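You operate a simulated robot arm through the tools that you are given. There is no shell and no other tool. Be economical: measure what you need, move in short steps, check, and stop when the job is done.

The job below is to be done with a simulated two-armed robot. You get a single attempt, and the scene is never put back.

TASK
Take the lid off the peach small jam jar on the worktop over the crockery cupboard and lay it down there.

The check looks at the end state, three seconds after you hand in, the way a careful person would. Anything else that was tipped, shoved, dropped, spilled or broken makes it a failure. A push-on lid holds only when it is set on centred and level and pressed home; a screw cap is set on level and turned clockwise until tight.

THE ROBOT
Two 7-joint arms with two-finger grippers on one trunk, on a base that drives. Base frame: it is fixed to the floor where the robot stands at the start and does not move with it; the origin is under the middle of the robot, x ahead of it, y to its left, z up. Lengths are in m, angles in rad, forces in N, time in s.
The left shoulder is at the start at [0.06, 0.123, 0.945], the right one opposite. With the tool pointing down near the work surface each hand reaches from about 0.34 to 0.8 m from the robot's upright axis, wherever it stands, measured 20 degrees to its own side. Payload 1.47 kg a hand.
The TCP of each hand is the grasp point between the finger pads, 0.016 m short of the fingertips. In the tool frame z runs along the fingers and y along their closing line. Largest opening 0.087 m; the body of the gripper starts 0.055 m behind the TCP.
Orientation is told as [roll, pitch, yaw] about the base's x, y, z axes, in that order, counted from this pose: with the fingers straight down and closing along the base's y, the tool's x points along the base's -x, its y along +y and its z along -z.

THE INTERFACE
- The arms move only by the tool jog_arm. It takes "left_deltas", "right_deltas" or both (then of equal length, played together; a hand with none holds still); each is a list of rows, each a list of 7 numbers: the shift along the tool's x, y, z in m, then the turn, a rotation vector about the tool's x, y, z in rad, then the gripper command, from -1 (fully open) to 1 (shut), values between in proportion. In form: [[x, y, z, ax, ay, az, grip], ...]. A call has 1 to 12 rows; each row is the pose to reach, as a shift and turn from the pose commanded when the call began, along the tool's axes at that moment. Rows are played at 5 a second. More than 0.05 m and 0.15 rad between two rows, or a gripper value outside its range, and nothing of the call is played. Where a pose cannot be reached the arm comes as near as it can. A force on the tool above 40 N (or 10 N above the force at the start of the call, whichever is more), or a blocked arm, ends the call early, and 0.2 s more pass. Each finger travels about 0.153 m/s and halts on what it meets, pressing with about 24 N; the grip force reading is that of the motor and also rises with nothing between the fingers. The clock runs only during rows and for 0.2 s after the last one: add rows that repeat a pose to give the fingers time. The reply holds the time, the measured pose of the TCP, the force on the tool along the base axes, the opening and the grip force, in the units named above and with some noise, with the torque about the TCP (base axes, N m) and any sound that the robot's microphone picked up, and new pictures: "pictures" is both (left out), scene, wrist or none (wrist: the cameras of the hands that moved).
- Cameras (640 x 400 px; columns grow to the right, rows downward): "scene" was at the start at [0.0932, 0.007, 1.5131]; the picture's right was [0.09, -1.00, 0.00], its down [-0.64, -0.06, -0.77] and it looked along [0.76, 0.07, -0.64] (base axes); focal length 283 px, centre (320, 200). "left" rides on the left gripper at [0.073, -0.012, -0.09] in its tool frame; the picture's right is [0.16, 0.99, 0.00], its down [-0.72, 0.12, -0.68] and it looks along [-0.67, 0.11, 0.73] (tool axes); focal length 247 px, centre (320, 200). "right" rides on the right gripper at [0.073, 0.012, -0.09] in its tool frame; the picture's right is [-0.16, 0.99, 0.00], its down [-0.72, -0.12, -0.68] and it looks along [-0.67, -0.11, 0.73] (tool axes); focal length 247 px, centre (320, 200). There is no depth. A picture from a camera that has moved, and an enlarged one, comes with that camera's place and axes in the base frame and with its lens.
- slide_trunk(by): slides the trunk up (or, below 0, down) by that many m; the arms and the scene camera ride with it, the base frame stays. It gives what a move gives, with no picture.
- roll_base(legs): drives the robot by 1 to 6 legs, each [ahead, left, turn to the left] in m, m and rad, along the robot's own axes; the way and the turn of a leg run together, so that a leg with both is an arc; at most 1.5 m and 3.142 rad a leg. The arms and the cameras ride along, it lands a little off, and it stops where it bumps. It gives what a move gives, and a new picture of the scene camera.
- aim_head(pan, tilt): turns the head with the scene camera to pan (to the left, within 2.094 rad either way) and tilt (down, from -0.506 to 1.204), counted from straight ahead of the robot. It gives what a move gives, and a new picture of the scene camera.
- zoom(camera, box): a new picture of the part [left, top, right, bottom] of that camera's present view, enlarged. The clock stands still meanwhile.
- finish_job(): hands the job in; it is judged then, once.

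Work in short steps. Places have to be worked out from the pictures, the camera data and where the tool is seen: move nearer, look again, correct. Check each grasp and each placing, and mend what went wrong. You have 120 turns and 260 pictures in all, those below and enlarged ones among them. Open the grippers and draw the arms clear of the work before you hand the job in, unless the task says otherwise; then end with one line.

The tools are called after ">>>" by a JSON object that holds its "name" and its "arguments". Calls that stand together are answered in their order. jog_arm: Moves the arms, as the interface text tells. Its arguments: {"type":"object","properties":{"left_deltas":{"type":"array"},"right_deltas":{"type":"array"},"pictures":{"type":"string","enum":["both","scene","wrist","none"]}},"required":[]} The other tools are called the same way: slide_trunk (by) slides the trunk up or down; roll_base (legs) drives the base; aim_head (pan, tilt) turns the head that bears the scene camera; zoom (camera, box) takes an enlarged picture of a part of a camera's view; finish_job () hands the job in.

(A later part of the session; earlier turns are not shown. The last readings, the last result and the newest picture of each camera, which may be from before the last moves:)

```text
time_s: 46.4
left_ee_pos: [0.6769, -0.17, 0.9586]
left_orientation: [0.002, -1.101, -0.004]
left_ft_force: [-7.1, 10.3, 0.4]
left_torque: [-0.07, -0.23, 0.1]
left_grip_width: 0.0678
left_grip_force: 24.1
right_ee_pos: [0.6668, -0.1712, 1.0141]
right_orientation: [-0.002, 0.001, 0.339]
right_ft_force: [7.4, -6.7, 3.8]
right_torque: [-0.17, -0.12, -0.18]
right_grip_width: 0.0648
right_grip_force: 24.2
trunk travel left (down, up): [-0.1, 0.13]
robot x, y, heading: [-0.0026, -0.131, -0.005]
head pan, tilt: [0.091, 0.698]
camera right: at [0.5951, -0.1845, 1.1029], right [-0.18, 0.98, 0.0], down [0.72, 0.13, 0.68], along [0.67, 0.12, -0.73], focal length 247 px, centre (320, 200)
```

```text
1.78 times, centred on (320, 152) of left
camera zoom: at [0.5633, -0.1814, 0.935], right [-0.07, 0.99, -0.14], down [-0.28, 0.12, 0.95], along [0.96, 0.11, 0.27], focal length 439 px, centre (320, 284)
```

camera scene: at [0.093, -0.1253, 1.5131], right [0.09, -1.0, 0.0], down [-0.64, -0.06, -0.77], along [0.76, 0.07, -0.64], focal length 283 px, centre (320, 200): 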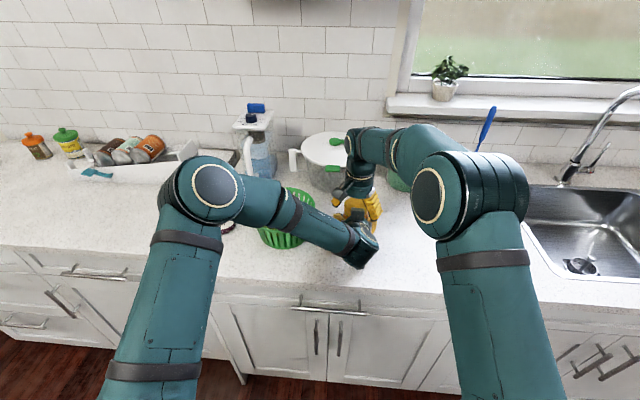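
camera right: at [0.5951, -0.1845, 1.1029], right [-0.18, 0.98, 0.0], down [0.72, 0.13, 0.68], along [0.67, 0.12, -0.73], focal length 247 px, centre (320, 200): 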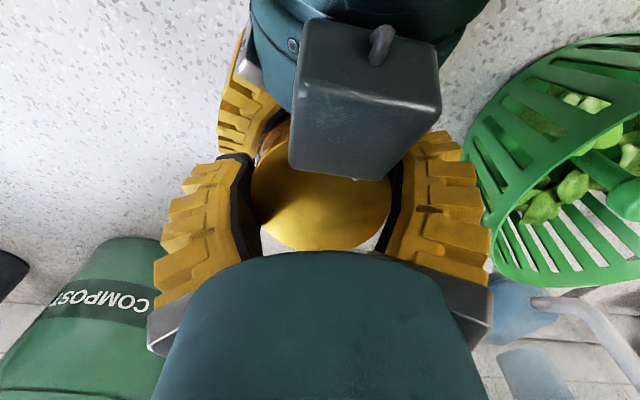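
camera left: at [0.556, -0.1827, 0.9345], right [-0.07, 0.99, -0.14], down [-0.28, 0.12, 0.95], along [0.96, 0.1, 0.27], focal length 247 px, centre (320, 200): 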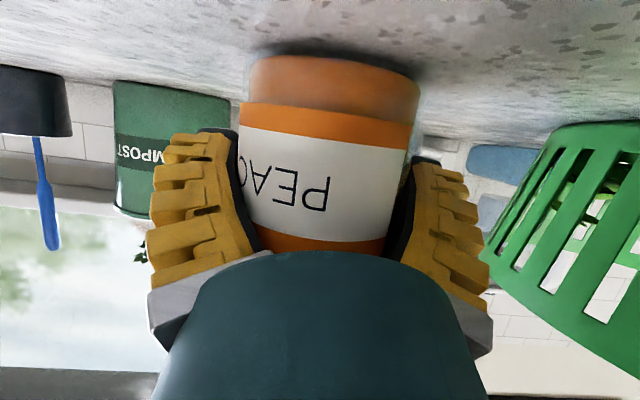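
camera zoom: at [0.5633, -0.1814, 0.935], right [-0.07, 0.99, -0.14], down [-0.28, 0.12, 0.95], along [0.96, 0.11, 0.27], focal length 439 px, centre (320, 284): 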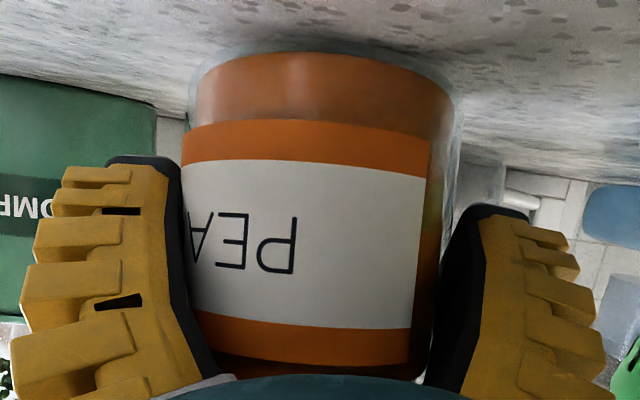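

The lid turned again with little jar rotation, but the left grip is creeping (0.068). I reseat it 8 mm deeper while the right steadies the lid.

>>> {"name": "jog_arm", "arguments": {"left_deltas": [[0, 0, 0, 0, 0, 0, -0.85], [0, 0, 0, 0, 0, 0, -0.85], [-0.002, 0, 0.0035, 0, 0, 0, -0.85], [-0.004, 0, 0.007, 0, 0, 0, -0.85], [-0.004, 0, 0.007, 0, 0, 0, -0.85], [-0.004, 0, 0.007, 0, 0, 0, -0.7], [-0.004, 0, 0.007, 0, 0, 0, -0.5], [-0.004, 0, 0.007, 0, 0, 0, 1], [-0.004, 0, 0.007, 0, 0, 0, 1]], "pictures": "none"}}

>>> {"name": "jog_arm", "arguments": {"right_deltas": [[0, 0, 0, 0, 0, 0, -0.8], [0, 0, 0, 0, 0, 0, -0.8], [-0.001, -0.001, 0, 0, 0, 0.15, -0.7], [-0.002, -0.001, 0, 0, 0, 0.3, -0.7], [-0.002, -0.001, 0, 0, 0, 0.45, -0.7], [-0.002, -0.001, 0, 0, 0, 0.6, -0.7], [-0.002, -0.001, 0, 0, 0, 0.75, -0.7], [-0.002, -0.001, 0, 0, 0, 0.9, -0.7], [-0.002, -0.001, 0, 0, 0, 0.9, -0.7]], "pictures": "wrist"}}

>>> {"name": "zoom", "arguments": {"camera": "scene", "box": [320, 185, 380, 227]}}

>>> {"name": "zoom", "arguments": {"camera": "left", "box": [140, 40, 500, 265]}}

```text
time_s: 48.4
left_ee_pos: [0.6846, -0.1722, 0.9597]
left_orientation: [0.001, -1.101, -0.002]
left_ft_force: [-21.2, 2.5, 2.7]
left_torque: [-0.26, -0.86, 0.09]
left_grip_width: 0.0705
left_grip_force: 24.3
right_ee_pos: [0.6671, -0.1725, 1.0132]
right_orientation: [0.0, 0.001, 0.336]
right_ft_force: [21.8, -5.1, 3.0]
right_torque: [-0.21, -0.06, -0.08]
right_grip_width: 0.0649
right_grip_force: 23.9
trunk travel left (down, up): [-0.1, 0.13]
robot x, y, heading: [0.0006, -0.1327, 0.001]
head pan, tilt: [0.091, 0.698]
```

```text
time_s: 50.4
left_ee_pos: [0.6847, -0.1707, 0.9584]
left_orientation: [0.0, -1.099, -0.004]
left_ft_force: [-1.0, 1.2, 2.2]
left_torque: [0.13, 0.21, -0.04]
left_grip_width: 0.0688
left_grip_force: 24.4
right_ee_pos: [0.6699, -0.1702, 1.013]
right_orientation: [0.001, -0.001, -0.566]
right_ft_force: [-1.2, 0.3, -0.3]
right_torque: [0.01, -0.01, -0.01]
right_grip_width: 0.077
right_grip_force: 2.3
trunk travel left (down, up): [-0.1, 0.13]
robot x, y, heading: [-0.0014, -0.131, -0.005]
head pan, tilt: [0.091, 0.698]
camera right: at [0.6148, -0.1221, 1.1024], right [0.66, 0.75, 0.0], down [0.55, -0.49, 0.68], along [0.51, -0.45, -0.73], focal length 247 px, centre (320, 200)
```

right: 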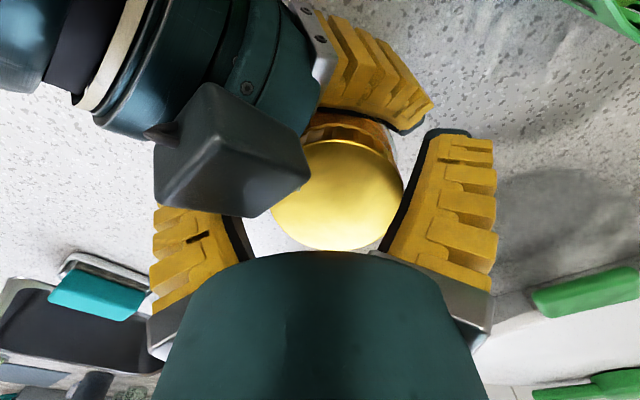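

```text
9.52 times, centred on (350, 206) of scene
camera zoom: at [0.0927, -0.1251, 1.5131], right [0.09, -1.0, 0.0], down [-0.64, -0.06, -0.77], along [0.76, 0.07, -0.64], focal length 2693 px, centre (34, 143)
```

zoom: 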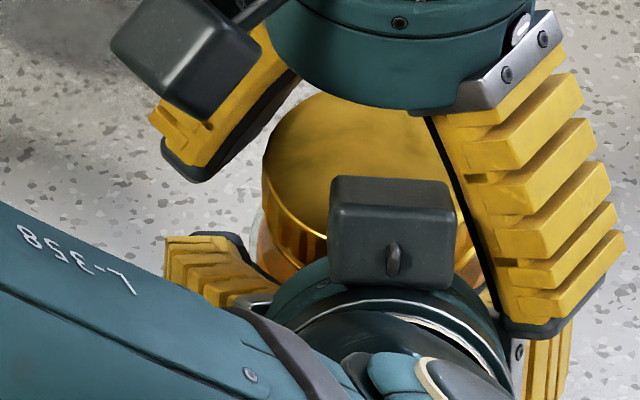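

```text
1.78 times, centred on (320, 152) of left
camera zoom: at [0.5713, -0.1825, 0.935], right [-0.07, 0.99, -0.14], down [-0.28, 0.12, 0.95], along [0.96, 0.1, 0.27], focal length 439 px, centre (320, 284)
```

zoom: 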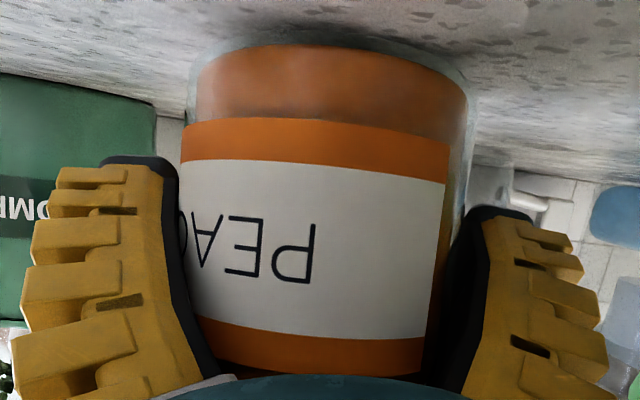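

The lid centre is now a few mm further ahead; I follow it (tool shift -4, +4 mm), regrip and turn again.

>>> {"name": "jog_arm", "arguments": {"right_deltas": [[-0.004, 0.004, 0, 0, 0, 0, -0.6], [-0.004, 0.004, 0, 0, 0, 0, -0.3], [-0.004, 0.004, 0, 0, 0, 0, 1], [-0.004, 0.004, 0, 0, 0, 0, 1], [-0.004, 0.004, 0, 0, 0, -0.12, 1], [-0.004, 0.004, 0, 0, 0, -0.24, 1], [-0.004, 0.004, 0, 0, 0, -0.36, 1], [-0.004, 0.004, 0, 0, 0, -0.48, 1], [-0.004, 0.004, 0, 0, 0, -0.6, 1], [-0.004, 0.004, 0, 0, 0, -0.72, 1], [-0.004, 0.004, 0, 0, 0, -0.84, 1], [-0.004, 0.004, 0, 0, 0, -0.94, 1]], "pictures": "wrist"}}

>>> {"name": "zoom", "arguments": {"camera": "left", "box": [140, 40, 500, 265]}}

```text
time_s: 53.0
left_ee_pos: [0.6846, -0.1705, 0.9584]
left_orientation: [0.002, -1.102, 0.0]
left_ft_force: [-7.7, 13.2, -0.5]
left_torque: [-0.39, 0.07, 0.3]
left_grip_width: 0.0667
left_grip_force: 23.4
right_ee_pos: [0.674, -0.1714, 1.0132]
right_orientation: [-0.002, -0.003, 0.378]
right_ft_force: [4.0, -12.5, 8.4]
right_torque: [-0.2, -0.19, -0.45]
right_grip_width: 0.0652
right_grip_force: 23.5
trunk travel left (down, up): [-0.1, 0.13]
robot x, y, heading: [-0.0024, -0.1349, -0.006]
head pan, tilt: [0.091, 0.698]
camera right: at [0.6035, -0.1875, 1.1027], right [-0.22, 0.98, 0.0], down [0.71, 0.16, 0.68], along [0.67, 0.15, -0.73], focal length 247 px, centre (320, 200)
```

right: 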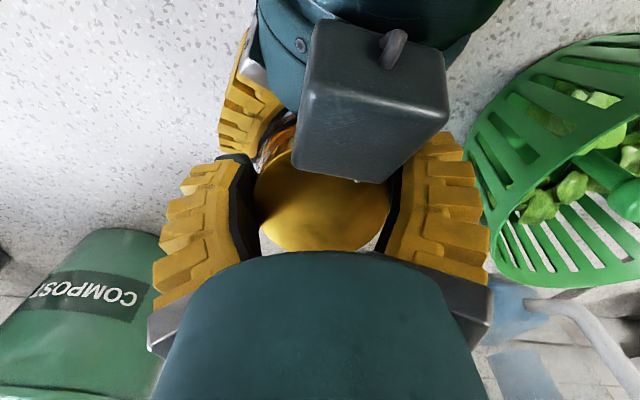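

```text
1.78 times, centred on (320, 152) of left
camera zoom: at [0.5712, -0.1817, 0.935], right [-0.07, 0.99, -0.14], down [-0.28, 0.12, 0.95], along [0.96, 0.11, 0.27], focal length 439 px, centre (320, 284)
```

zoom: 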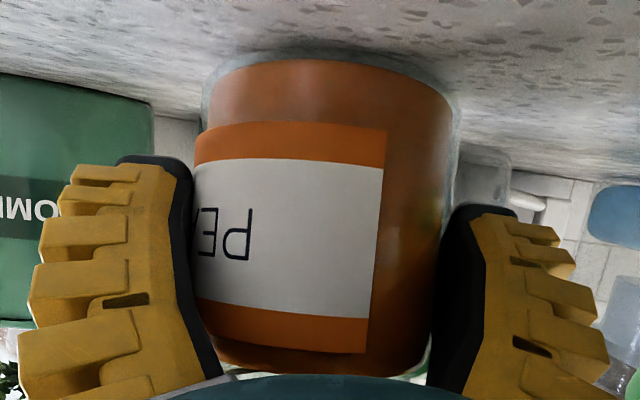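

This time the jar turned with the lid. The wrist image shows the lid about 9 mm ahead of the right grasp point (far rim too low in the picture), so the grip was off-centre. I release, recentre over it and look.

>>> {"name": "jog_arm", "arguments": {"right_deltas": [[0, 0, 0, 0, 0, 0, -0.8], [0, 0, 0, 0, 0, 0, -0.8], [-0.004, 0, 0, 0, 0, 0, -0.8], [-0.008, 0, 0, 0, 0, 0, -0.8], [-0.008, 0, 0, 0, 0, 0, -0.8]], "pictures": "wrist"}}

>>> {"name": "zoom", "arguments": {"camera": "scene", "box": [320, 185, 380, 227]}}

>>> {"name": "zoom", "arguments": {"camera": "left", "box": [140, 40, 500, 265]}}

```text
time_s: 54.2
left_ee_pos: [0.6848, -0.1726, 0.9586]
left_orientation: [0.0, -1.1, -0.003]
left_ft_force: [0.1, -0.9, -1.0]
left_torque: [-0.05, 0.09, -0.02]
left_grip_width: 0.0672
left_grip_force: 23.9
right_ee_pos: [0.6825, -0.1665, 1.0129]
right_orientation: [-0.001, 0.0, 0.376]
right_ft_force: [0.2, 0.1, -0.8]
right_torque: [-0.01, -0.01, -0.01]
right_grip_width: 0.0802
right_grip_force: 1.2
trunk travel left (down, up): [-0.1, 0.13]
robot x, y, heading: [-0.0031, -0.1295, -0.001]
head pan, tilt: [0.091, 0.698]
camera right: at [0.6115, -0.1831, 1.1027], right [-0.22, 0.98, 0.0], down [0.72, 0.16, 0.68], along [0.66, 0.15, -0.73], focal length 247 px, centre (320, 200)
```

right: 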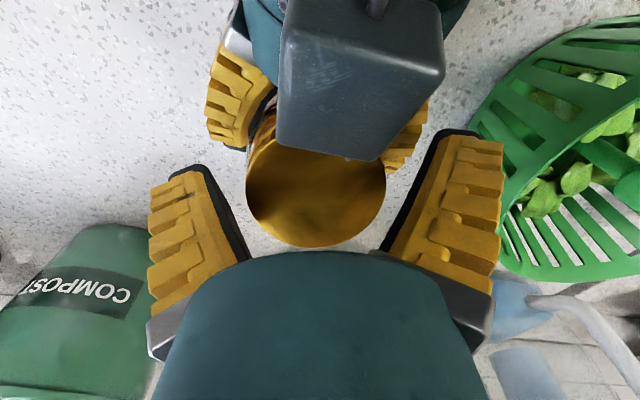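

```text
9.52 times, centred on (350, 206) of scene
camera zoom: at [0.0931, -0.1254, 1.5131], right [0.09, -1.0, 0.0], down [-0.64, -0.06, -0.77], along [0.76, 0.07, -0.64], focal length 2693 px, centre (34, 143)
```

zoom: 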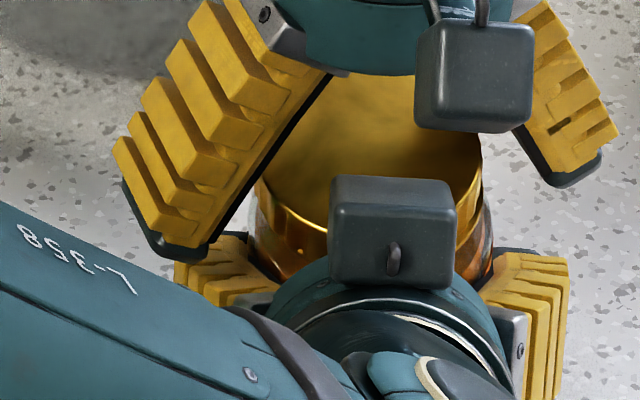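

```text
1.78 times, centred on (320, 152) of left
camera zoom: at [0.5716, -0.1827, 0.935], right [-0.07, 0.99, -0.14], down [-0.28, 0.12, 0.95], along [0.96, 0.1, 0.27], focal length 439 px, centre (320, 284)
```

zoom: 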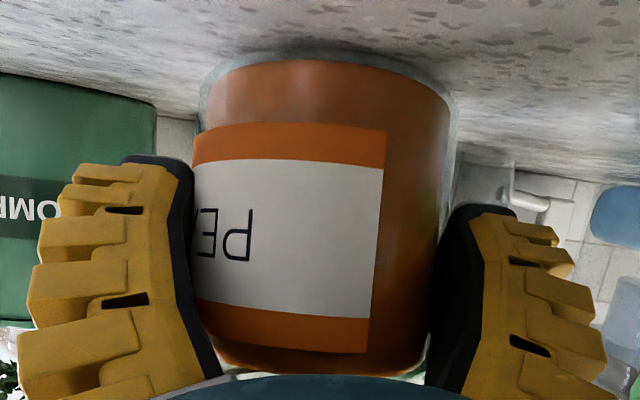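

I'd like a clear look at the jar: raise the right hand, then open the left and see how jar and lid stand.

>>> {"name": "jog_arm", "arguments": {"right_deltas": [[0, 0, -0.03, 0, 0, 0, -1], [0, 0, -0.06, 0, 0, 0, -1], [0.02, -0.03, -0.1, 0, 0, 0, -1], [0.02, -0.07, -0.12, 0, 0, 0, -1], [0.02, -0.11, -0.12, 0, 0, 0, -1]], "pictures": "none"}}

>>> {"name": "jog_arm", "arguments": {"left_deltas": [[0, 0, 0, 0, 0, 0, -0.7], [0, 0, 0, 0, 0, 0, -0.9], [0, 0, 0, 0, 0, 0, -1], [0, 0, -0.03, 0, 0, 0, -1], [0, 0, -0.06, 0, 0, 0, -1], [0, 0, -0.1, 0, 0, 0, -1], [0, 0, -0.1, 0, 0, 0, -1]]}}

>>> {"name": "zoom", "arguments": {"camera": "left", "box": [200, 40, 440, 220]}}

>>> {"name": "zoom", "arguments": {"camera": "scene", "box": [300, 170, 400, 240]}}

```text
refused: row 3 steps farther than a row can; nothing moved
```

```text
time_s: 55.8
left_ee_pos: [0.5983, -0.1705, 1.0028]
left_orientation: [0.0, -1.099, -0.004]
left_ft_force: [-0.4, -0.3, -0.4]
left_torque: [0.03, 0.03, -0.01]
left_grip_width: 0.0869
left_grip_force: 0.2
right_ee_pos: [0.6833, -0.1669, 1.0138]
right_orientation: [-0.001, -0.001, 0.376]
right_ft_force: [0.4, 0.1, -0.2]
right_torque: [-0.02, 0.0, -0.01]
right_grip_width: 0.0801
right_grip_force: 1.2
trunk travel left (down, up): [-0.1, 0.13]
robot x, y, heading: [0.002, -0.129, -0.003]
head pan, tilt: [0.091, 0.698]
camera scene: at [0.0936, -0.1253, 1.513], right [0.09, -1.0, 0.0], down [-0.64, -0.06, -0.77], along [0.76, 0.07, -0.64], focal length 283 px, centre (320, 200)
camera left: at [0.4844, -0.1807, 0.9794], right [-0.07, 0.99, -0.14], down [-0.28, 0.12, 0.95], along [0.96, 0.1, 0.27], focal length 247 px, centre (320, 200)
```

scene: 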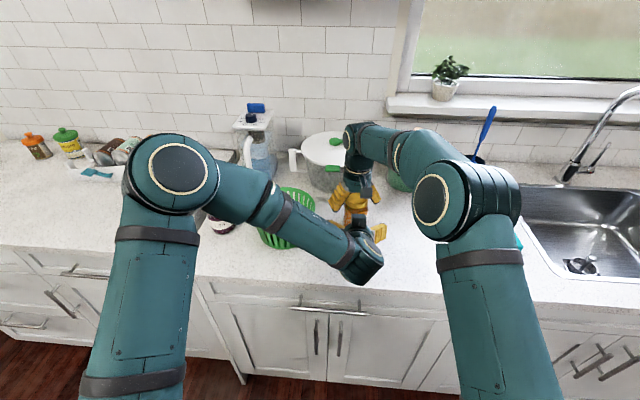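
left: 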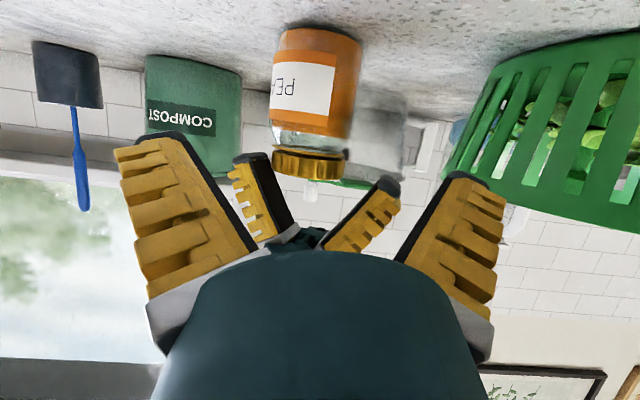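

```text
2.22 times, centred on (320, 130) of left
camera zoom: at [0.4844, -0.1807, 0.9794], right [-0.07, 0.99, -0.14], down [-0.28, 0.12, 0.95], along [0.96, 0.1, 0.27], focal length 549 px, centre (320, 356)
```

zoom: 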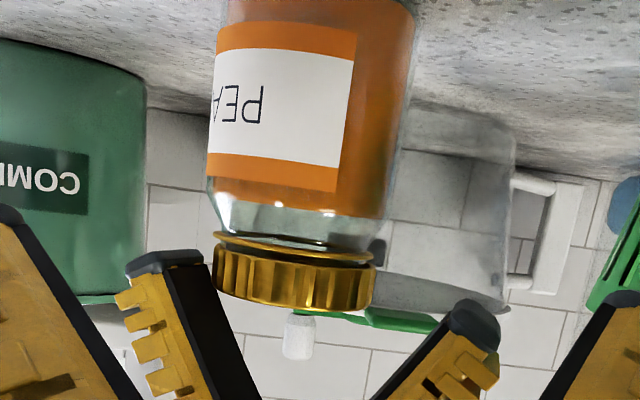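

```text
5.71 times, centred on (350, 205) of scene
camera zoom: at [0.0936, -0.1253, 1.513], right [0.09, -1.0, 0.0], down [-0.64, -0.06, -0.77], along [0.76, 0.07, -0.64], focal length 1616 px, centre (149, 171)
```

zoom: 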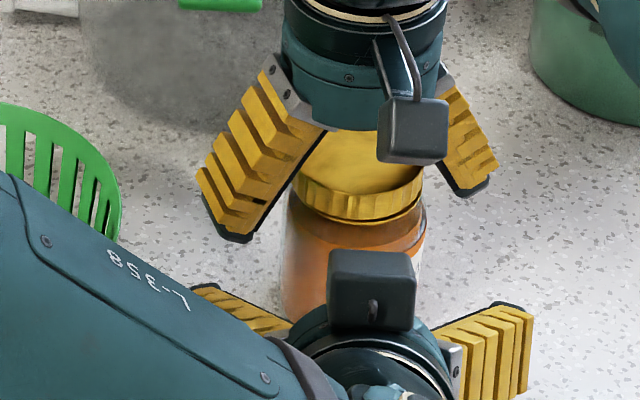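

Clear view now. I enlarge the lid rim region to see if it has risen.

>>> {"name": "zoom", "arguments": {"camera": "left", "box": [260, 100, 380, 185]}}

```text
4.71 times, centred on (320, 142) of left
camera zoom: at [0.4844, -0.1807, 0.9794], right [-0.07, 0.99, -0.14], down [-0.28, 0.12, 0.95], along [0.96, 0.1, 0.27], focal length 1162 px, centre (320, 471)
```

zoom: 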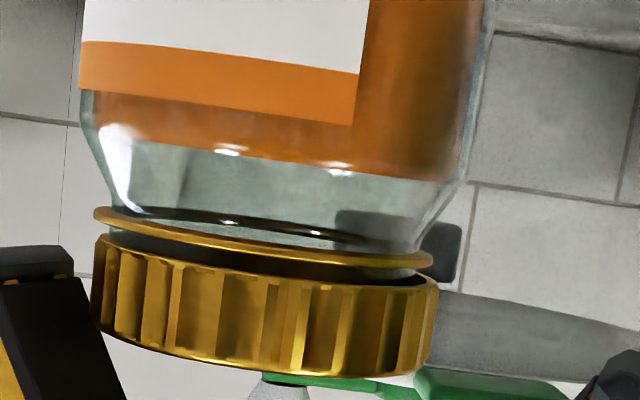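

The lid shows a ~3-4 mm gap above its ring, so it is a screw cap and is rising. The jar stands upright near x ≈ 0.69; I re-grip it with the left hand, deeper this time.

>>> {"name": "jog_arm", "arguments": {"left_deltas": [[-0.001, -0.001, 0.025, 0, 0, 0, -1], [-0.003, -0.001, 0.05, 0, 0, 0, -1], [-0.005, -0.001, 0.075, 0, 0, 0, -1], [-0.005, -0.001, 0.092, 0, 0, 0, -1], [-0.005, -0.001, 0.107, 0, 0, 0, -1], [-0.005, -0.001, 0.107, 0, 0, 0, -1]], "pictures": "none"}}

>>> {"name": "zoom", "arguments": {"camera": "left", "box": [140, 40, 500, 265]}}

>>> {"name": "zoom", "arguments": {"camera": "right", "box": [140, 0, 540, 250]}}

```text
time_s: 57.2
left_ee_pos: [0.6939, -0.1716, 0.9611]
left_orientation: [0.002, -1.101, -0.003]
left_ft_force: [0.2, 0.8, -0.7]
left_torque: [-0.02, -0.01, -0.02]
left_grip_width: 0.087
left_grip_force: 0.0
right_ee_pos: [0.6816, -0.1669, 1.0139]
right_orientation: [0.001, -0.001, 0.377]
right_ft_force: [0.0, 0.7, 0.4]
right_torque: [-0.01, 0.01, 0.02]
right_grip_width: 0.0803
right_grip_force: 1.5
trunk travel left (down, up): [-0.1, 0.13]
robot x, y, heading: [-0.0033, -0.1335, -0.006]
head pan, tilt: [0.091, 0.698]
```

```text
1.78 times, centred on (320, 152) of left
camera zoom: at [0.5802, -0.1831, 0.9371], right [-0.07, 0.99, -0.14], down [-0.28, 0.12, 0.95], along [0.96, 0.1, 0.27], focal length 439 px, centre (320, 284)
```

zoom: 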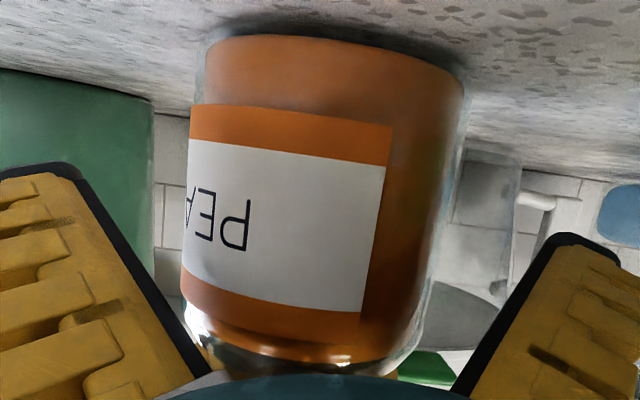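

```text
1.60 times, centred on (340, 125) of right
camera zoom: at [0.6111, -0.1829, 1.1029], right [-0.22, 0.98, 0.0], down [0.72, 0.16, 0.68], along [0.66, 0.15, -0.73], focal length 395 px, centre (288, 320)
```

zoom: 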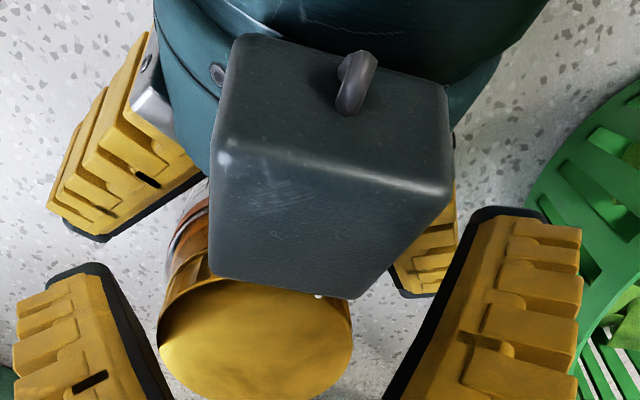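

The jar's apparent width (273 px vs 306 at the stable grip) says about 1 cm more depth is needed. I advance 1 cm and close.

>>> {"name": "jog_arm", "arguments": {"left_deltas": [[-0.002, 0, 0.0045, 0, 0, 0, -1], [-0.0045, 0, 0.009, 0, 0, 0, -1], [-0.005, 0, 0.01, 0, 0, 0, -0.9], [-0.005, 0, 0.01, 0, 0, 0, -0.8], [-0.005, 0, 0.01, 0, 0, 0, -0.7], [-0.005, 0, 0.01, 0, 0, 0, -0.6], [-0.005, 0, 0.01, 0, 0, 0, -0.4], [-0.005, 0, 0.01, 0, 0, 0, 1], [-0.005, 0, 0.01, 0, 0, 0, 1]], "pictures": "none"}}

>>> {"name": "zoom", "arguments": {"camera": "left", "box": [140, 40, 500, 265]}}

>>> {"name": "zoom", "arguments": {"camera": "right", "box": [140, 0, 540, 250]}}

```text
time_s: 59.2
left_ee_pos: [0.7039, -0.1727, 0.9611]
left_orientation: [0.001, -1.1, -0.004]
left_ft_force: [-1.3, 0.7, 0.0]
left_torque: [0.03, -0.02, 0.0]
left_grip_width: 0.0684
left_grip_force: 24.0
right_ee_pos: [0.6831, -0.1669, 1.0143]
right_orientation: [0.0, 0.0, 0.376]
right_ft_force: [0.0, -0.3, -0.8]
right_torque: [0.03, 0.01, 0.02]
right_grip_width: 0.0804
right_grip_force: 1.6
trunk travel left (down, up): [-0.1, 0.13]
robot x, y, heading: [0.0007, -0.1314, -0.008]
head pan, tilt: [0.091, 0.698]
```

```text
1.78 times, centred on (320, 152) of left
camera zoom: at [0.5903, -0.184, 0.9367], right [-0.07, 0.99, -0.14], down [-0.28, 0.12, 0.95], along [0.96, 0.1, 0.27], focal length 439 px, centre (320, 284)
```

zoom: 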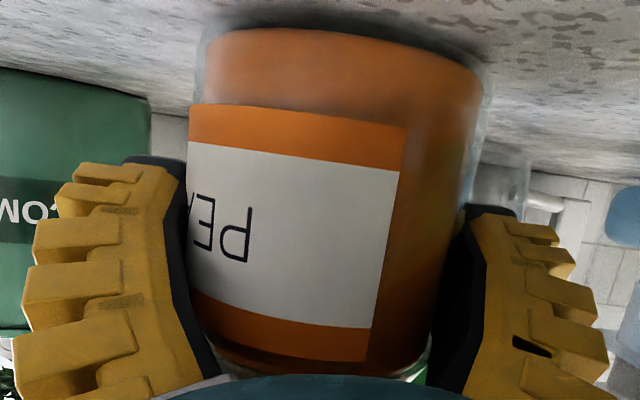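

```text
1.60 times, centred on (340, 125) of right
camera zoom: at [0.6112, -0.183, 1.1028], right [-0.22, 0.98, 0.0], down [0.72, 0.16, 0.68], along [0.66, 0.15, -0.73], focal length 395 px, centre (288, 320)
```

zoom: 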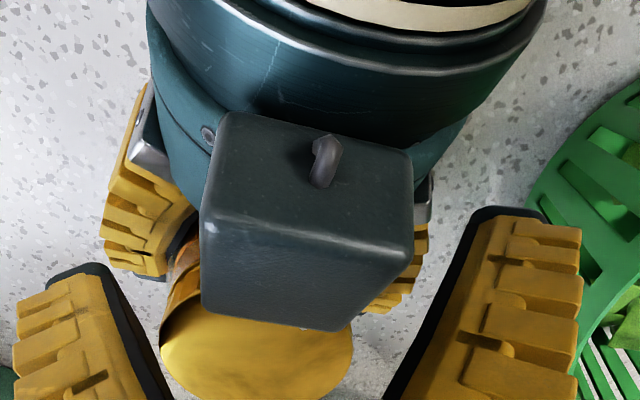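

Gripped at 0.068, still a little shallow. I reopen a touch, go 6 mm deeper and 2 mm lower, and close again.

>>> {"name": "jog_arm", "arguments": {"left_deltas": [[0, 0, 0, 0, 0, 0, -0.85], [0, 0, 0, 0, 0, 0, -0.85], [-0.0005, 0, 0.003, 0, 0, 0, -0.85], [-0.001, 0, 0.006, 0, 0, 0, -0.85], [-0.001, 0, 0.006, 0, 0, 0, -0.75], [-0.001, 0, 0.006, 0, 0, 0, -0.65], [-0.001, 0, 0.006, 0, 0, 0, -0.5], [-0.001, 0, 0.006, 0, 0, 0, 1], [-0.001, 0, 0.006, 0, 0, 0, 1], [-0.001, 0, 0.006, 0, 0, 0, 1], [-0.001, 0, 0.006, 0, 0, 0, 1], [-0.001, 0, 0.006, 0, 0, 0, 1]], "pictures": "none"}}

>>> {"name": "zoom", "arguments": {"camera": "left", "box": [140, 40, 500, 265]}}

>>> {"name": "zoom", "arguments": {"camera": "right", "box": [140, 60, 540, 310]}}

```text
time_s: 61.8
left_ee_pos: [0.7092, -0.1728, 0.9584]
left_orientation: [0.0, -1.101, -0.004]
left_ft_force: [-0.9, -0.6, 0.7]
left_torque: [0.07, -0.05, 0.04]
left_grip_width: 0.0691
left_grip_force: 23.6
right_ee_pos: [0.6827, -0.1663, 1.0132]
right_orientation: [-0.001, -0.001, 0.378]
right_ft_force: [0.0, 0.6, 0.3]
right_torque: [-0.02, -0.03, 0.02]
right_grip_width: 0.0803
right_grip_force: 1.0
trunk travel left (down, up): [-0.1, 0.13]
robot x, y, heading: [0.0003, -0.1338, -0.006]
head pan, tilt: [0.091, 0.698]
```

```text
1.78 times, centred on (320, 152) of left
camera zoom: at [0.5956, -0.184, 0.9342], right [-0.07, 0.99, -0.14], down [-0.28, 0.12, 0.95], along [0.96, 0.1, 0.27], focal length 439 px, centre (320, 284)
```

zoom: 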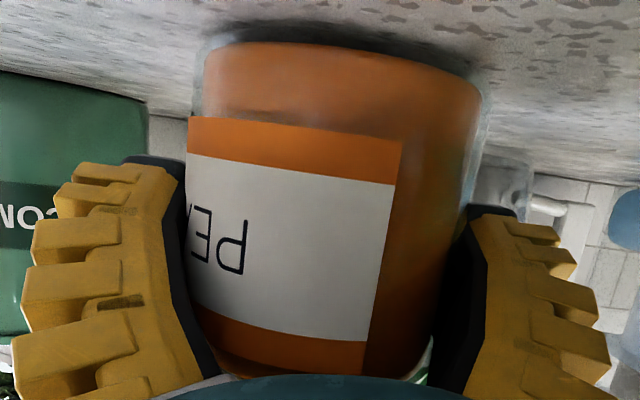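

```text
1.60 times, centred on (340, 185) of right
camera zoom: at [0.6113, -0.183, 1.1028], right [-0.22, 0.98, 0.0], down [0.72, 0.16, 0.68], along [0.66, 0.15, -0.73], focal length 395 px, centre (288, 224)
```

zoom: 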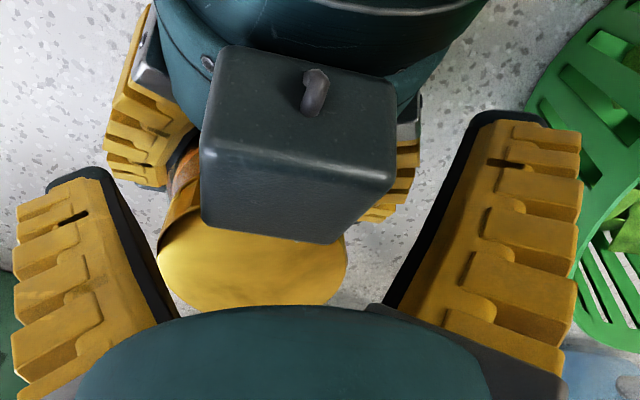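

Left grip reseated at 0.069. The lid is now well ahead of the right hand, so I raise the right, recentre near (0.70, -0.173), and wind it back while there.

>>> {"name": "jog_arm", "arguments": {"right_deltas": [[0, 0, -0.02, 0, 0, 0, -0.9], [0, 0, -0.055, 0, 0, 0, -1], [-0.015, -0.0135, -0.055, 0, 0, 0.15, -1], [-0.015, -0.0135, -0.055, 0, 0, 0.3, -1], [-0.015, -0.0135, -0.055, 0, 0, 0.45, -1], [-0.015, -0.0135, -0.055, 0, 0, 0.6, -1], [-0.015, -0.0135, -0.055, 0, 0, 0.75, -1], [-0.015, -0.0135, -0.055, 0, 0, 0.85, -1]]}}

```text
time_s: 63.6
left_ee_pos: [0.7081, -0.1735, 0.9587]
left_orientation: [-0.001, -1.101, -0.004]
left_ft_force: [-1.6, 0.8, 0.3]
left_torque: [0.04, -0.03, 0.01]
left_grip_width: 0.0676
left_grip_force: 24.3
right_ee_pos: [0.7015, -0.1721, 1.0684]
right_orientation: [0.001, -0.001, -0.474]
right_ft_force: [0.1, -0.5, 0.4]
right_torque: [0.02, -0.01, 0.0]
right_grip_width: 0.087
right_grip_force: 0.1
trunk travel left (down, up): [-0.1, 0.13]
robot x, y, heading: [-0.002, -0.1335, -0.003]
head pan, tilt: [0.091, 0.698]
camera scene: at [0.0929, -0.1252, 1.5131], right [0.09, -1.0, 0.0], down [-0.64, -0.06, -0.77], along [0.76, 0.07, -0.64], focal length 283 px, centre (320, 200)
camera right: at [0.6427, -0.1295, 1.1575], right [0.59, 0.81, 0.0], down [0.59, -0.43, 0.68], along [0.55, -0.4, -0.73], focal length 247 px, centre (320, 200)
```

scene: 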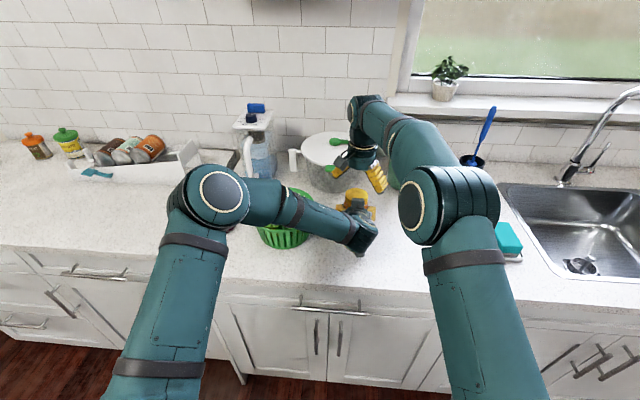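
right: 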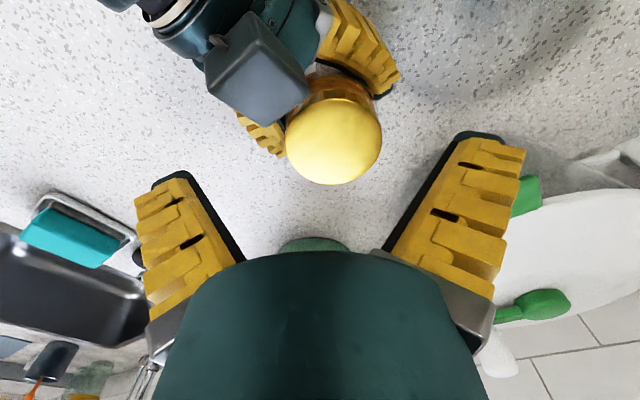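

The splayed left fingers squeeze the 7 cm body forward whenever the right hand isn't holding the lid. New scheme: the right keeps holding the lid; the left clamps only during turning and opens while the right winds back with the jar. First open the left and centre the right over the lid.

>>> {"name": "jog_arm", "arguments": {"left_deltas": [[0, 0, 0, 0, 0, 0, -0.7], [0, 0, 0, 0, 0, 0, -0.9], [0, 0, 0, 0, 0, 0, -1], [0, 0, 0, 0, 0, 0, -1]], "right_deltas": [[-0.003, 0.004, 0, 0, 0, 0, -1], [-0.006, 0.0074, 0, 0, 0, 0, -1], [-0.006, 0.0074, 0.01, 0, 0, 0, -1], [-0.006, 0.0074, 0.02, 0, 0, 0, -1]], "pictures": "wrist"}}

```text
time_s: 64.6
left_ee_pos: [0.7084, -0.173, 0.9584]
left_orientation: [0.0, -1.1, -0.004]
left_ft_force: [1.1, -0.4, 0.5]
left_torque: [0.0, 0.01, -0.02]
left_grip_width: 0.087
left_grip_force: 0.0
right_ee_pos: [0.7096, -0.169, 1.0489]
right_orientation: [-0.001, 0.0, -0.474]
right_ft_force: [-0.1, 0.4, -0.1]
right_torque: [0.01, -0.01, 0.0]
right_grip_width: 0.0869
right_grip_force: 0.0
trunk travel left (down, up): [-0.1, 0.13]
robot x, y, heading: [-0.0018, -0.1312, -0.0]
head pan, tilt: [0.091, 0.698]
camera right: at [0.6513, -0.1252, 1.1378], right [0.59, 0.81, 0.0], down [0.59, -0.43, 0.68], along [0.55, -0.4, -0.73], focal length 247 px, centre (320, 200)
camera left: at [0.5958, -0.1841, 0.9342], right [-0.07, 0.99, -0.14], down [-0.28, 0.12, 0.95], along [0.96, 0.1, 0.27], focal length 247 px, centre (320, 200)
```

right: 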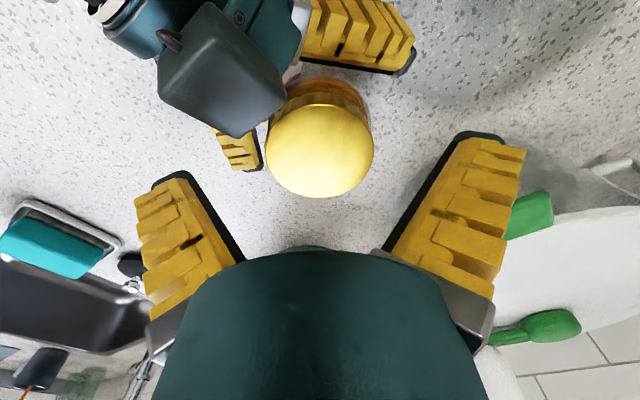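
left: 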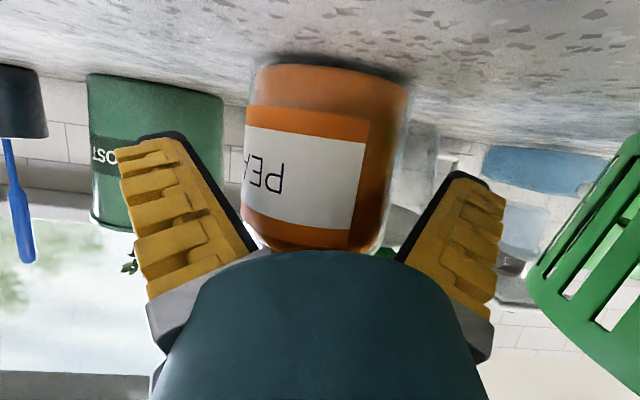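

Nearly centred; I shift 4 mm more along tool -x, lower to lid height, and close on the lid with the jar free.

>>> {"name": "jog_arm", "arguments": {"right_deltas": [[-0.004, 0, 0.012, 0, 0, 0, -1], [-0.004, 0, 0.025, 0, 0, 0, -1], [-0.004, 0, 0.038, 0, 0, 0, -1], [-0.004, 0, 0.038, 0, 0, 0, -0.8], [-0.004, 0, 0.038, 0, 0, 0, -0.65], [-0.004, 0, 0.038, 0, 0, 0, -0.5], [-0.004, 0, 0.038, 0, 0, 0, -0.3], [-0.004, 0, 0.038, 0, 0, 0, 1], [-0.004, 0, 0.038, 0, 0, 0, 1]]}}

>>> {"name": "zoom", "arguments": {"camera": "left", "box": [140, 40, 500, 265]}}

```text
time_s: 66.6
left_ee_pos: [0.7093, -0.1736, 0.9584]
left_orientation: [0.001, -1.1, -0.003]
left_ft_force: [-0.2, 0.0, 0.3]
left_torque: [0.0, 0.01, 0.0]
left_grip_width: 0.0869
left_grip_force: 0.0
right_ee_pos: [0.7146, -0.1705, 1.0101]
right_orientation: [0.001, 0.001, -0.472]
right_ft_force: [-0.5, 0.3, -0.6]
right_torque: [-0.01, -0.05, 0.01]
right_grip_width: 0.0638
right_grip_force: 23.6
trunk travel left (down, up): [-0.1, 0.13]
robot x, y, heading: [-0.0015, -0.1306, -0.006]
head pan, tilt: [0.091, 0.698]
camera scene: at [0.093, -0.1252, 1.5131], right [0.09, -1.0, 0.0], down [-0.64, -0.06, -0.77], along [0.76, 0.07, -0.64], focal length 283 px, centre (320, 200)
camera right: at [0.6555, -0.1269, 1.0988], right [0.59, 0.81, 0.0], down [0.59, -0.43, 0.68], along [0.55, -0.4, -0.73], focal length 247 px, centre (320, 200)
```

scene: 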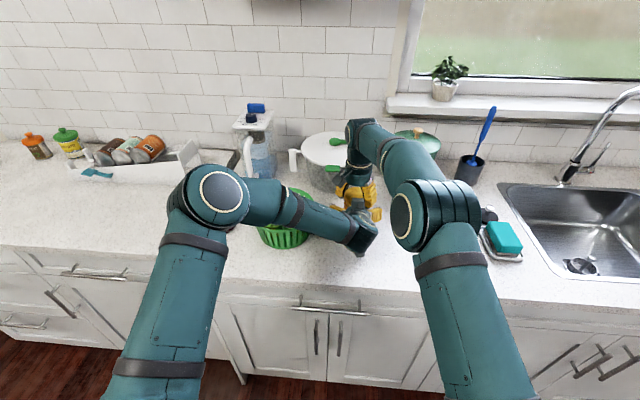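
right: 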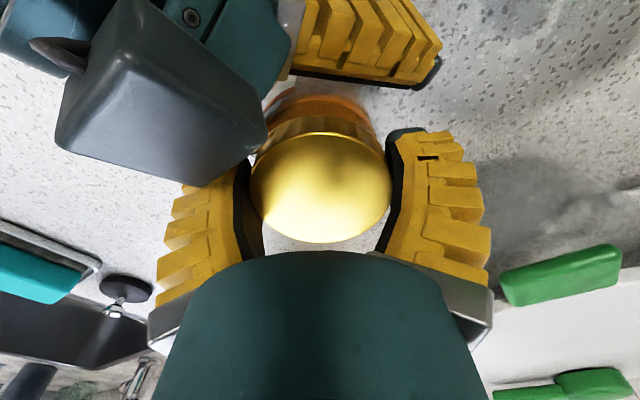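

```text
1.78 times, centred on (320, 152) of left
camera zoom: at [0.5957, -0.184, 0.9343], right [-0.07, 0.99, -0.14], down [-0.28, 0.12, 0.95], along [0.96, 0.1, 0.27], focal length 439 px, centre (320, 284)
```

zoom: 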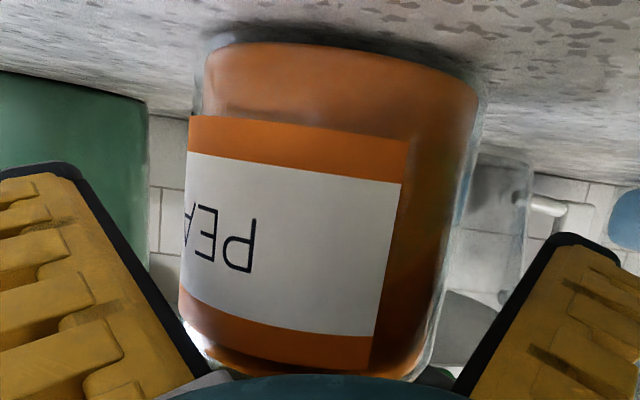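

Lid gripped with no side force. Now the left advances 8 mm, shifts 2 mm left, and clamps while the right holds.

>>> {"name": "jog_arm", "arguments": {"left_deltas": [[-0.002, 0.002, 0.0035, 0, 0, 0, -1], [-0.004, 0.002, 0.0075, 0, 0, 0, -1], [-0.004, 0.002, 0.0075, 0, 0, 0, -0.85], [-0.004, 0.002, 0.0075, 0, 0, 0, -0.7], [-0.004, 0.002, 0.0075, 0, 0, 0, -0.55], [-0.004, 0.002, 0.0075, 0, 0, 0, 1], [-0.004, 0.002, 0.0075, 0, 0, 0, 1]], "pictures": "none"}}

>>> {"name": "zoom", "arguments": {"camera": "left", "box": [140, 40, 500, 265]}}

```text
time_s: 68.2
left_ee_pos: [0.7172, -0.1705, 0.958]
left_orientation: [-0.001, -1.099, -0.005]
left_ft_force: [-12.5, -0.4, -0.1]
left_torque: [-0.02, -0.65, -0.09]
left_grip_width: 0.073
left_grip_force: 24.2
right_ee_pos: [0.7141, -0.1712, 1.009]
right_orientation: [0.001, -0.002, -0.473]
right_ft_force: [10.8, -0.2, -1.2]
right_torque: [0.02, 0.06, 0.07]
right_grip_width: 0.0643
right_grip_force: 23.9
trunk travel left (down, up): [-0.1, 0.13]
robot x, y, heading: [0.0008, -0.1311, -0.004]
head pan, tilt: [0.091, 0.698]
```

```text
1.78 times, centred on (320, 152) of left
camera zoom: at [0.605, -0.182, 0.9348], right [-0.07, 0.99, -0.14], down [-0.28, 0.12, 0.95], along [0.96, 0.1, 0.27], focal length 439 px, centre (320, 284)
```

zoom: 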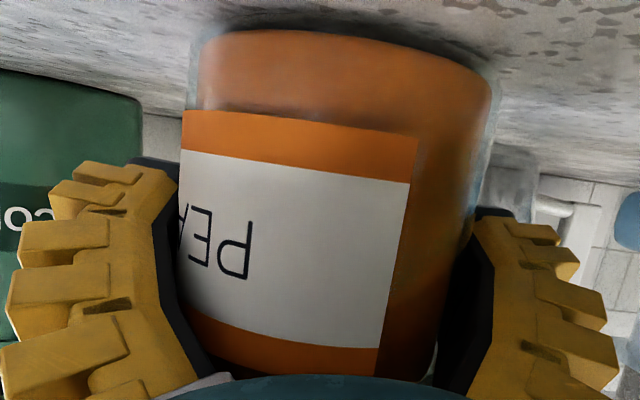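

Good clamp at 0.073 with balanced forces. Now turn counterclockwise 0.9 rad.

>>> {"name": "jog_arm", "arguments": {"right_deltas": [[0, 0, 0, 0, 0, -0.1, 1], [0, 0, 0, 0, 0, -0.2, 1], [0, 0, 0, 0, 0, -0.3, 1], [0, 0, 0, 0, 0, -0.4, 1], [0, 0, 0, 0, 0, -0.5, 1], [0, 0, 0, 0, 0, -0.6, 1], [0, 0, 0, 0, 0, -0.7, 1], [0, 0, 0, 0, 0, -0.8, 1], [0, 0, 0, 0, 0, -0.9, 1]], "pictures": "wrist"}}

>>> {"name": "zoom", "arguments": {"camera": "left", "box": [140, 40, 500, 265]}}

```text
time_s: 70.2
left_ee_pos: [0.7197, -0.1694, 0.959]
left_orientation: [0.001, -1.101, -0.004]
left_ft_force: [-8.0, 4.2, 0.0]
left_torque: [-0.17, -0.44, 0.08]
left_grip_width: 0.0725
left_grip_force: 24.3
right_ee_pos: [0.7135, -0.1718, 1.0096]
right_orientation: [0.0, 0.002, 0.43]
right_ft_force: [7.3, -3.8, -0.2]
right_torque: [0.0, 0.06, -0.12]
right_grip_width: 0.0644
right_grip_force: 24.2
trunk travel left (down, up): [-0.1, 0.13]
robot x, y, heading: [-0.0011, -0.1308, -0.003]
head pan, tilt: [0.091, 0.698]
camera right: at [0.6432, -0.1915, 1.099], right [-0.27, 0.96, 0.0], down [0.71, 0.2, 0.68], along [0.65, 0.18, -0.73], focal length 247 px, centre (320, 200)
```

right: 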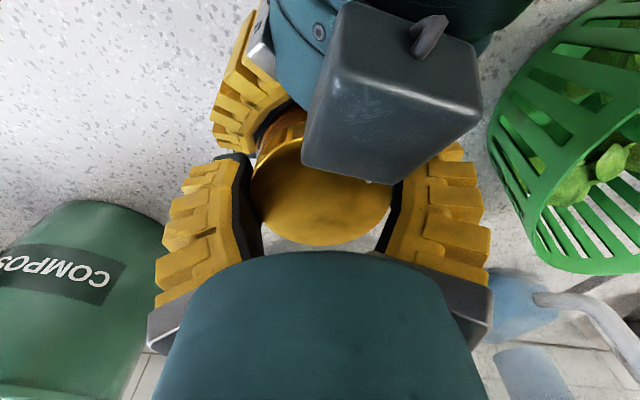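

```text
1.78 times, centred on (320, 152) of left
camera zoom: at [0.6061, -0.1811, 0.935], right [-0.07, 0.99, -0.14], down [-0.28, 0.12, 0.95], along [0.96, 0.11, 0.27], focal length 439 px, centre (320, 284)
```

zoom: 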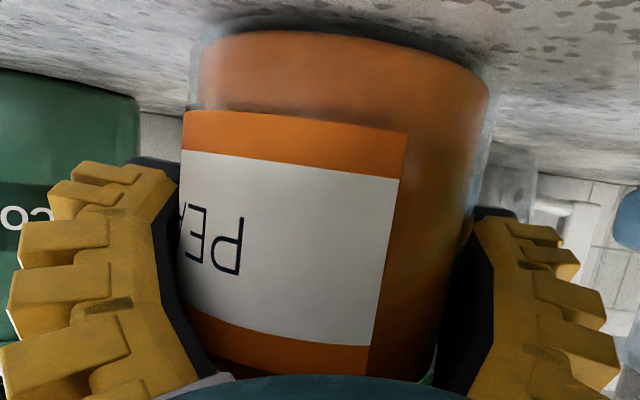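

Excellent: the jar hardly turned. Now the cycle: left opens, right releases, winds back and regrips; then left clamps and right turns again.

>>> {"name": "jog_arm", "arguments": {"left_deltas": [[0, 0, 0, 0, 0, 0, -0.9], [0, 0, 0, 0, 0, 0, -0.9], [0, 0, 0, 0, 0, 0, -0.9], [0, 0, 0, 0, 0, 0, -0.9], [0, 0, 0, 0, 0, 0, -0.9], [0, 0, 0, 0, 0, 0, -0.9], [0, 0, 0, 0, 0, 0, -0.9], [0, 0, 0, 0, 0, 0, -0.9], [0, 0, 0, 0, 0, 0, -0.9], [0, 0, 0, 0, 0, 0, -0.9], [0, 0, 0, 0, 0, 0, -0.9], [0, 0, 0, 0, 0, 0, -0.9]], "right_deltas": [[0, 0, 0, 0, 0, 0, 1], [0, 0, 0, 0, 0, 0, 1], [0, 0, 0, 0, 0, 0, -0.75], [-0.001, -0.001, 0, 0, 0, 0.1, -0.75], [-0.003, -0.001, 0, 0, 0, 0.25, -0.75], [-0.003, -0.001, 0, 0, 0, 0.4, -0.75], [-0.003, -0.001, 0, 0, 0, 0.55, -0.75], [-0.003, -0.001, 0, 0, 0, 0.7, -0.75], [-0.003, -0.001, 0, 0, 0, 0.83, -0.75], [-0.003, -0.001, 0, 0, 0, 0.93, -0.55], [-0.003, -0.001, 0, 0, 0, 0.93, -0.3], [-0.003, -0.001, 0, 0, 0, 0.93, 1]], "pictures": "none"}}

>>> {"name": "jog_arm", "arguments": {"left_deltas": [[0, 0, 0, 0, 0, 0, -0.7], [0, 0, 0, 0, 0, 0, -0.4], [0, 0, 0, 0, 0, 0, 1], [0, 0, 0, 0, 0, 0, 1], [0, 0, 0, 0, 0, 0, 1], [0, 0, 0, 0, 0, 0, 1], [0, 0, 0, 0, 0, 0, 1], [0, 0, 0, 0, 0, 0, 1], [0, 0, 0, 0, 0, 0, 1], [0, 0, 0, 0, 0, 0, 1], [0, 0, 0, 0, 0, 0, 1], [0, 0, 0, 0, 0, 0, 1]], "right_deltas": [[0, 0, 0, 0, 0, 0, 1], [0, 0, 0, 0, 0, 0, 1], [0, 0, 0, 0, 0, 0, 1], [0, 0, 0, 0, 0, -0.1, 1], [0, 0, 0, 0, 0, -0.2, 1], [0, 0, 0, 0, 0, -0.3, 1], [0, 0, 0, 0, 0, -0.4, 1], [0, 0, 0, 0, 0, -0.5, 1], [0, 0, 0, 0, 0, -0.6, 1], [0, 0, 0, 0, 0, -0.7, 1], [0, 0, 0, 0, 0, -0.8, 1], [0, 0, 0, 0, 0, -0.93, 1]], "pictures": "wrist"}}

>>> {"name": "zoom", "arguments": {"camera": "left", "box": [140, 40, 500, 265]}}

```text
time_s: 72.8
left_ee_pos: [0.7179, -0.1711, 0.9574]
left_orientation: [0.001, -1.099, -0.003]
left_ft_force: [-0.6, -0.6, 0.3]
left_torque: [0.01, 0.0, -0.02]
left_grip_width: 0.0838
left_grip_force: 0.4
right_ee_pos: [0.7172, -0.1727, 1.0114]
right_orientation: [0.001, 0.001, -0.504]
right_ft_force: [0.6, 0.0, -0.3]
right_torque: [0.0, 0.0, 0.02]
right_grip_width: 0.0631
right_grip_force: 23.9
trunk travel left (down, up): [-0.1, 0.13]
robot x, y, heading: [-0.0018, -0.1315, -0.004]
head pan, tilt: [0.091, 0.698]
```

```text
time_s: 75.4
left_ee_pos: [0.7194, -0.1705, 0.9587]
left_orientation: [0.002, -1.102, -0.003]
left_ft_force: [-2.1, 4.5, -0.5]
left_torque: [-0.21, 0.06, -0.01]
left_grip_width: 0.0703
left_grip_force: 23.8
right_ee_pos: [0.716, -0.1709, 1.0096]
right_orientation: [-0.001, 0.001, 0.43]
right_ft_force: [0.9, -4.4, 1.7]
right_torque: [0.01, 0.03, -0.03]
right_grip_width: 0.0642
right_grip_force: 24.2
trunk travel left (down, up): [-0.1, 0.13]
robot x, y, heading: [0.0002, -0.1347, -0.003]
head pan, tilt: [0.091, 0.698]
camera right: at [0.6457, -0.1907, 1.0996], right [-0.27, 0.96, 0.0], down [0.71, 0.2, 0.68], along [0.65, 0.18, -0.73], focal length 247 px, centre (320, 200)
camera left: at [0.6061, -0.1808, 0.935], right [-0.07, 0.99, -0.14], down [-0.28, 0.12, 0.95], along [0.96, 0.11, 0.27], focal length 247 px, centre (320, 200)
```

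right: 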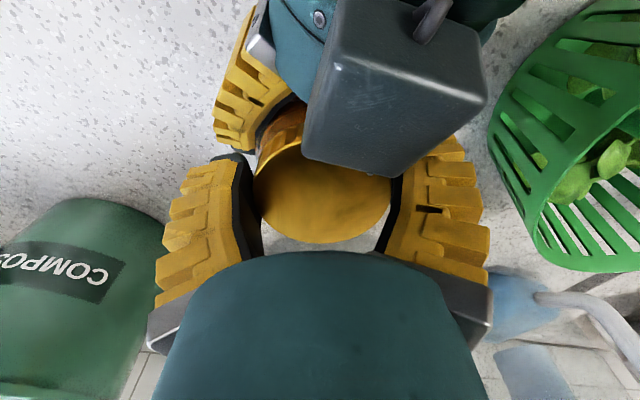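
left: 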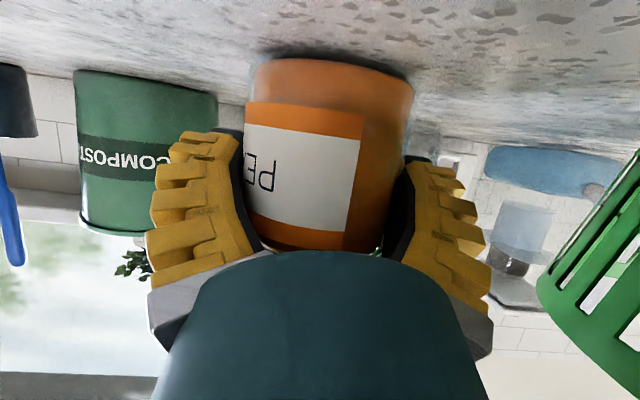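

```text
1.78 times, centred on (320, 152) of left
camera zoom: at [0.6061, -0.1808, 0.935], right [-0.07, 0.99, -0.14], down [-0.28, 0.12, 0.95], along [0.96, 0.11, 0.27], focal length 439 px, centre (320, 284)
```

zoom: 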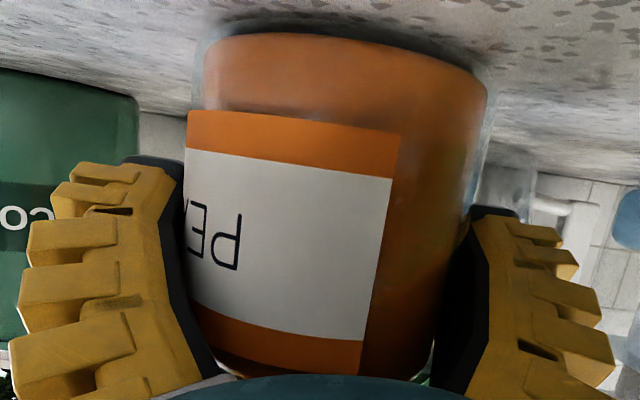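

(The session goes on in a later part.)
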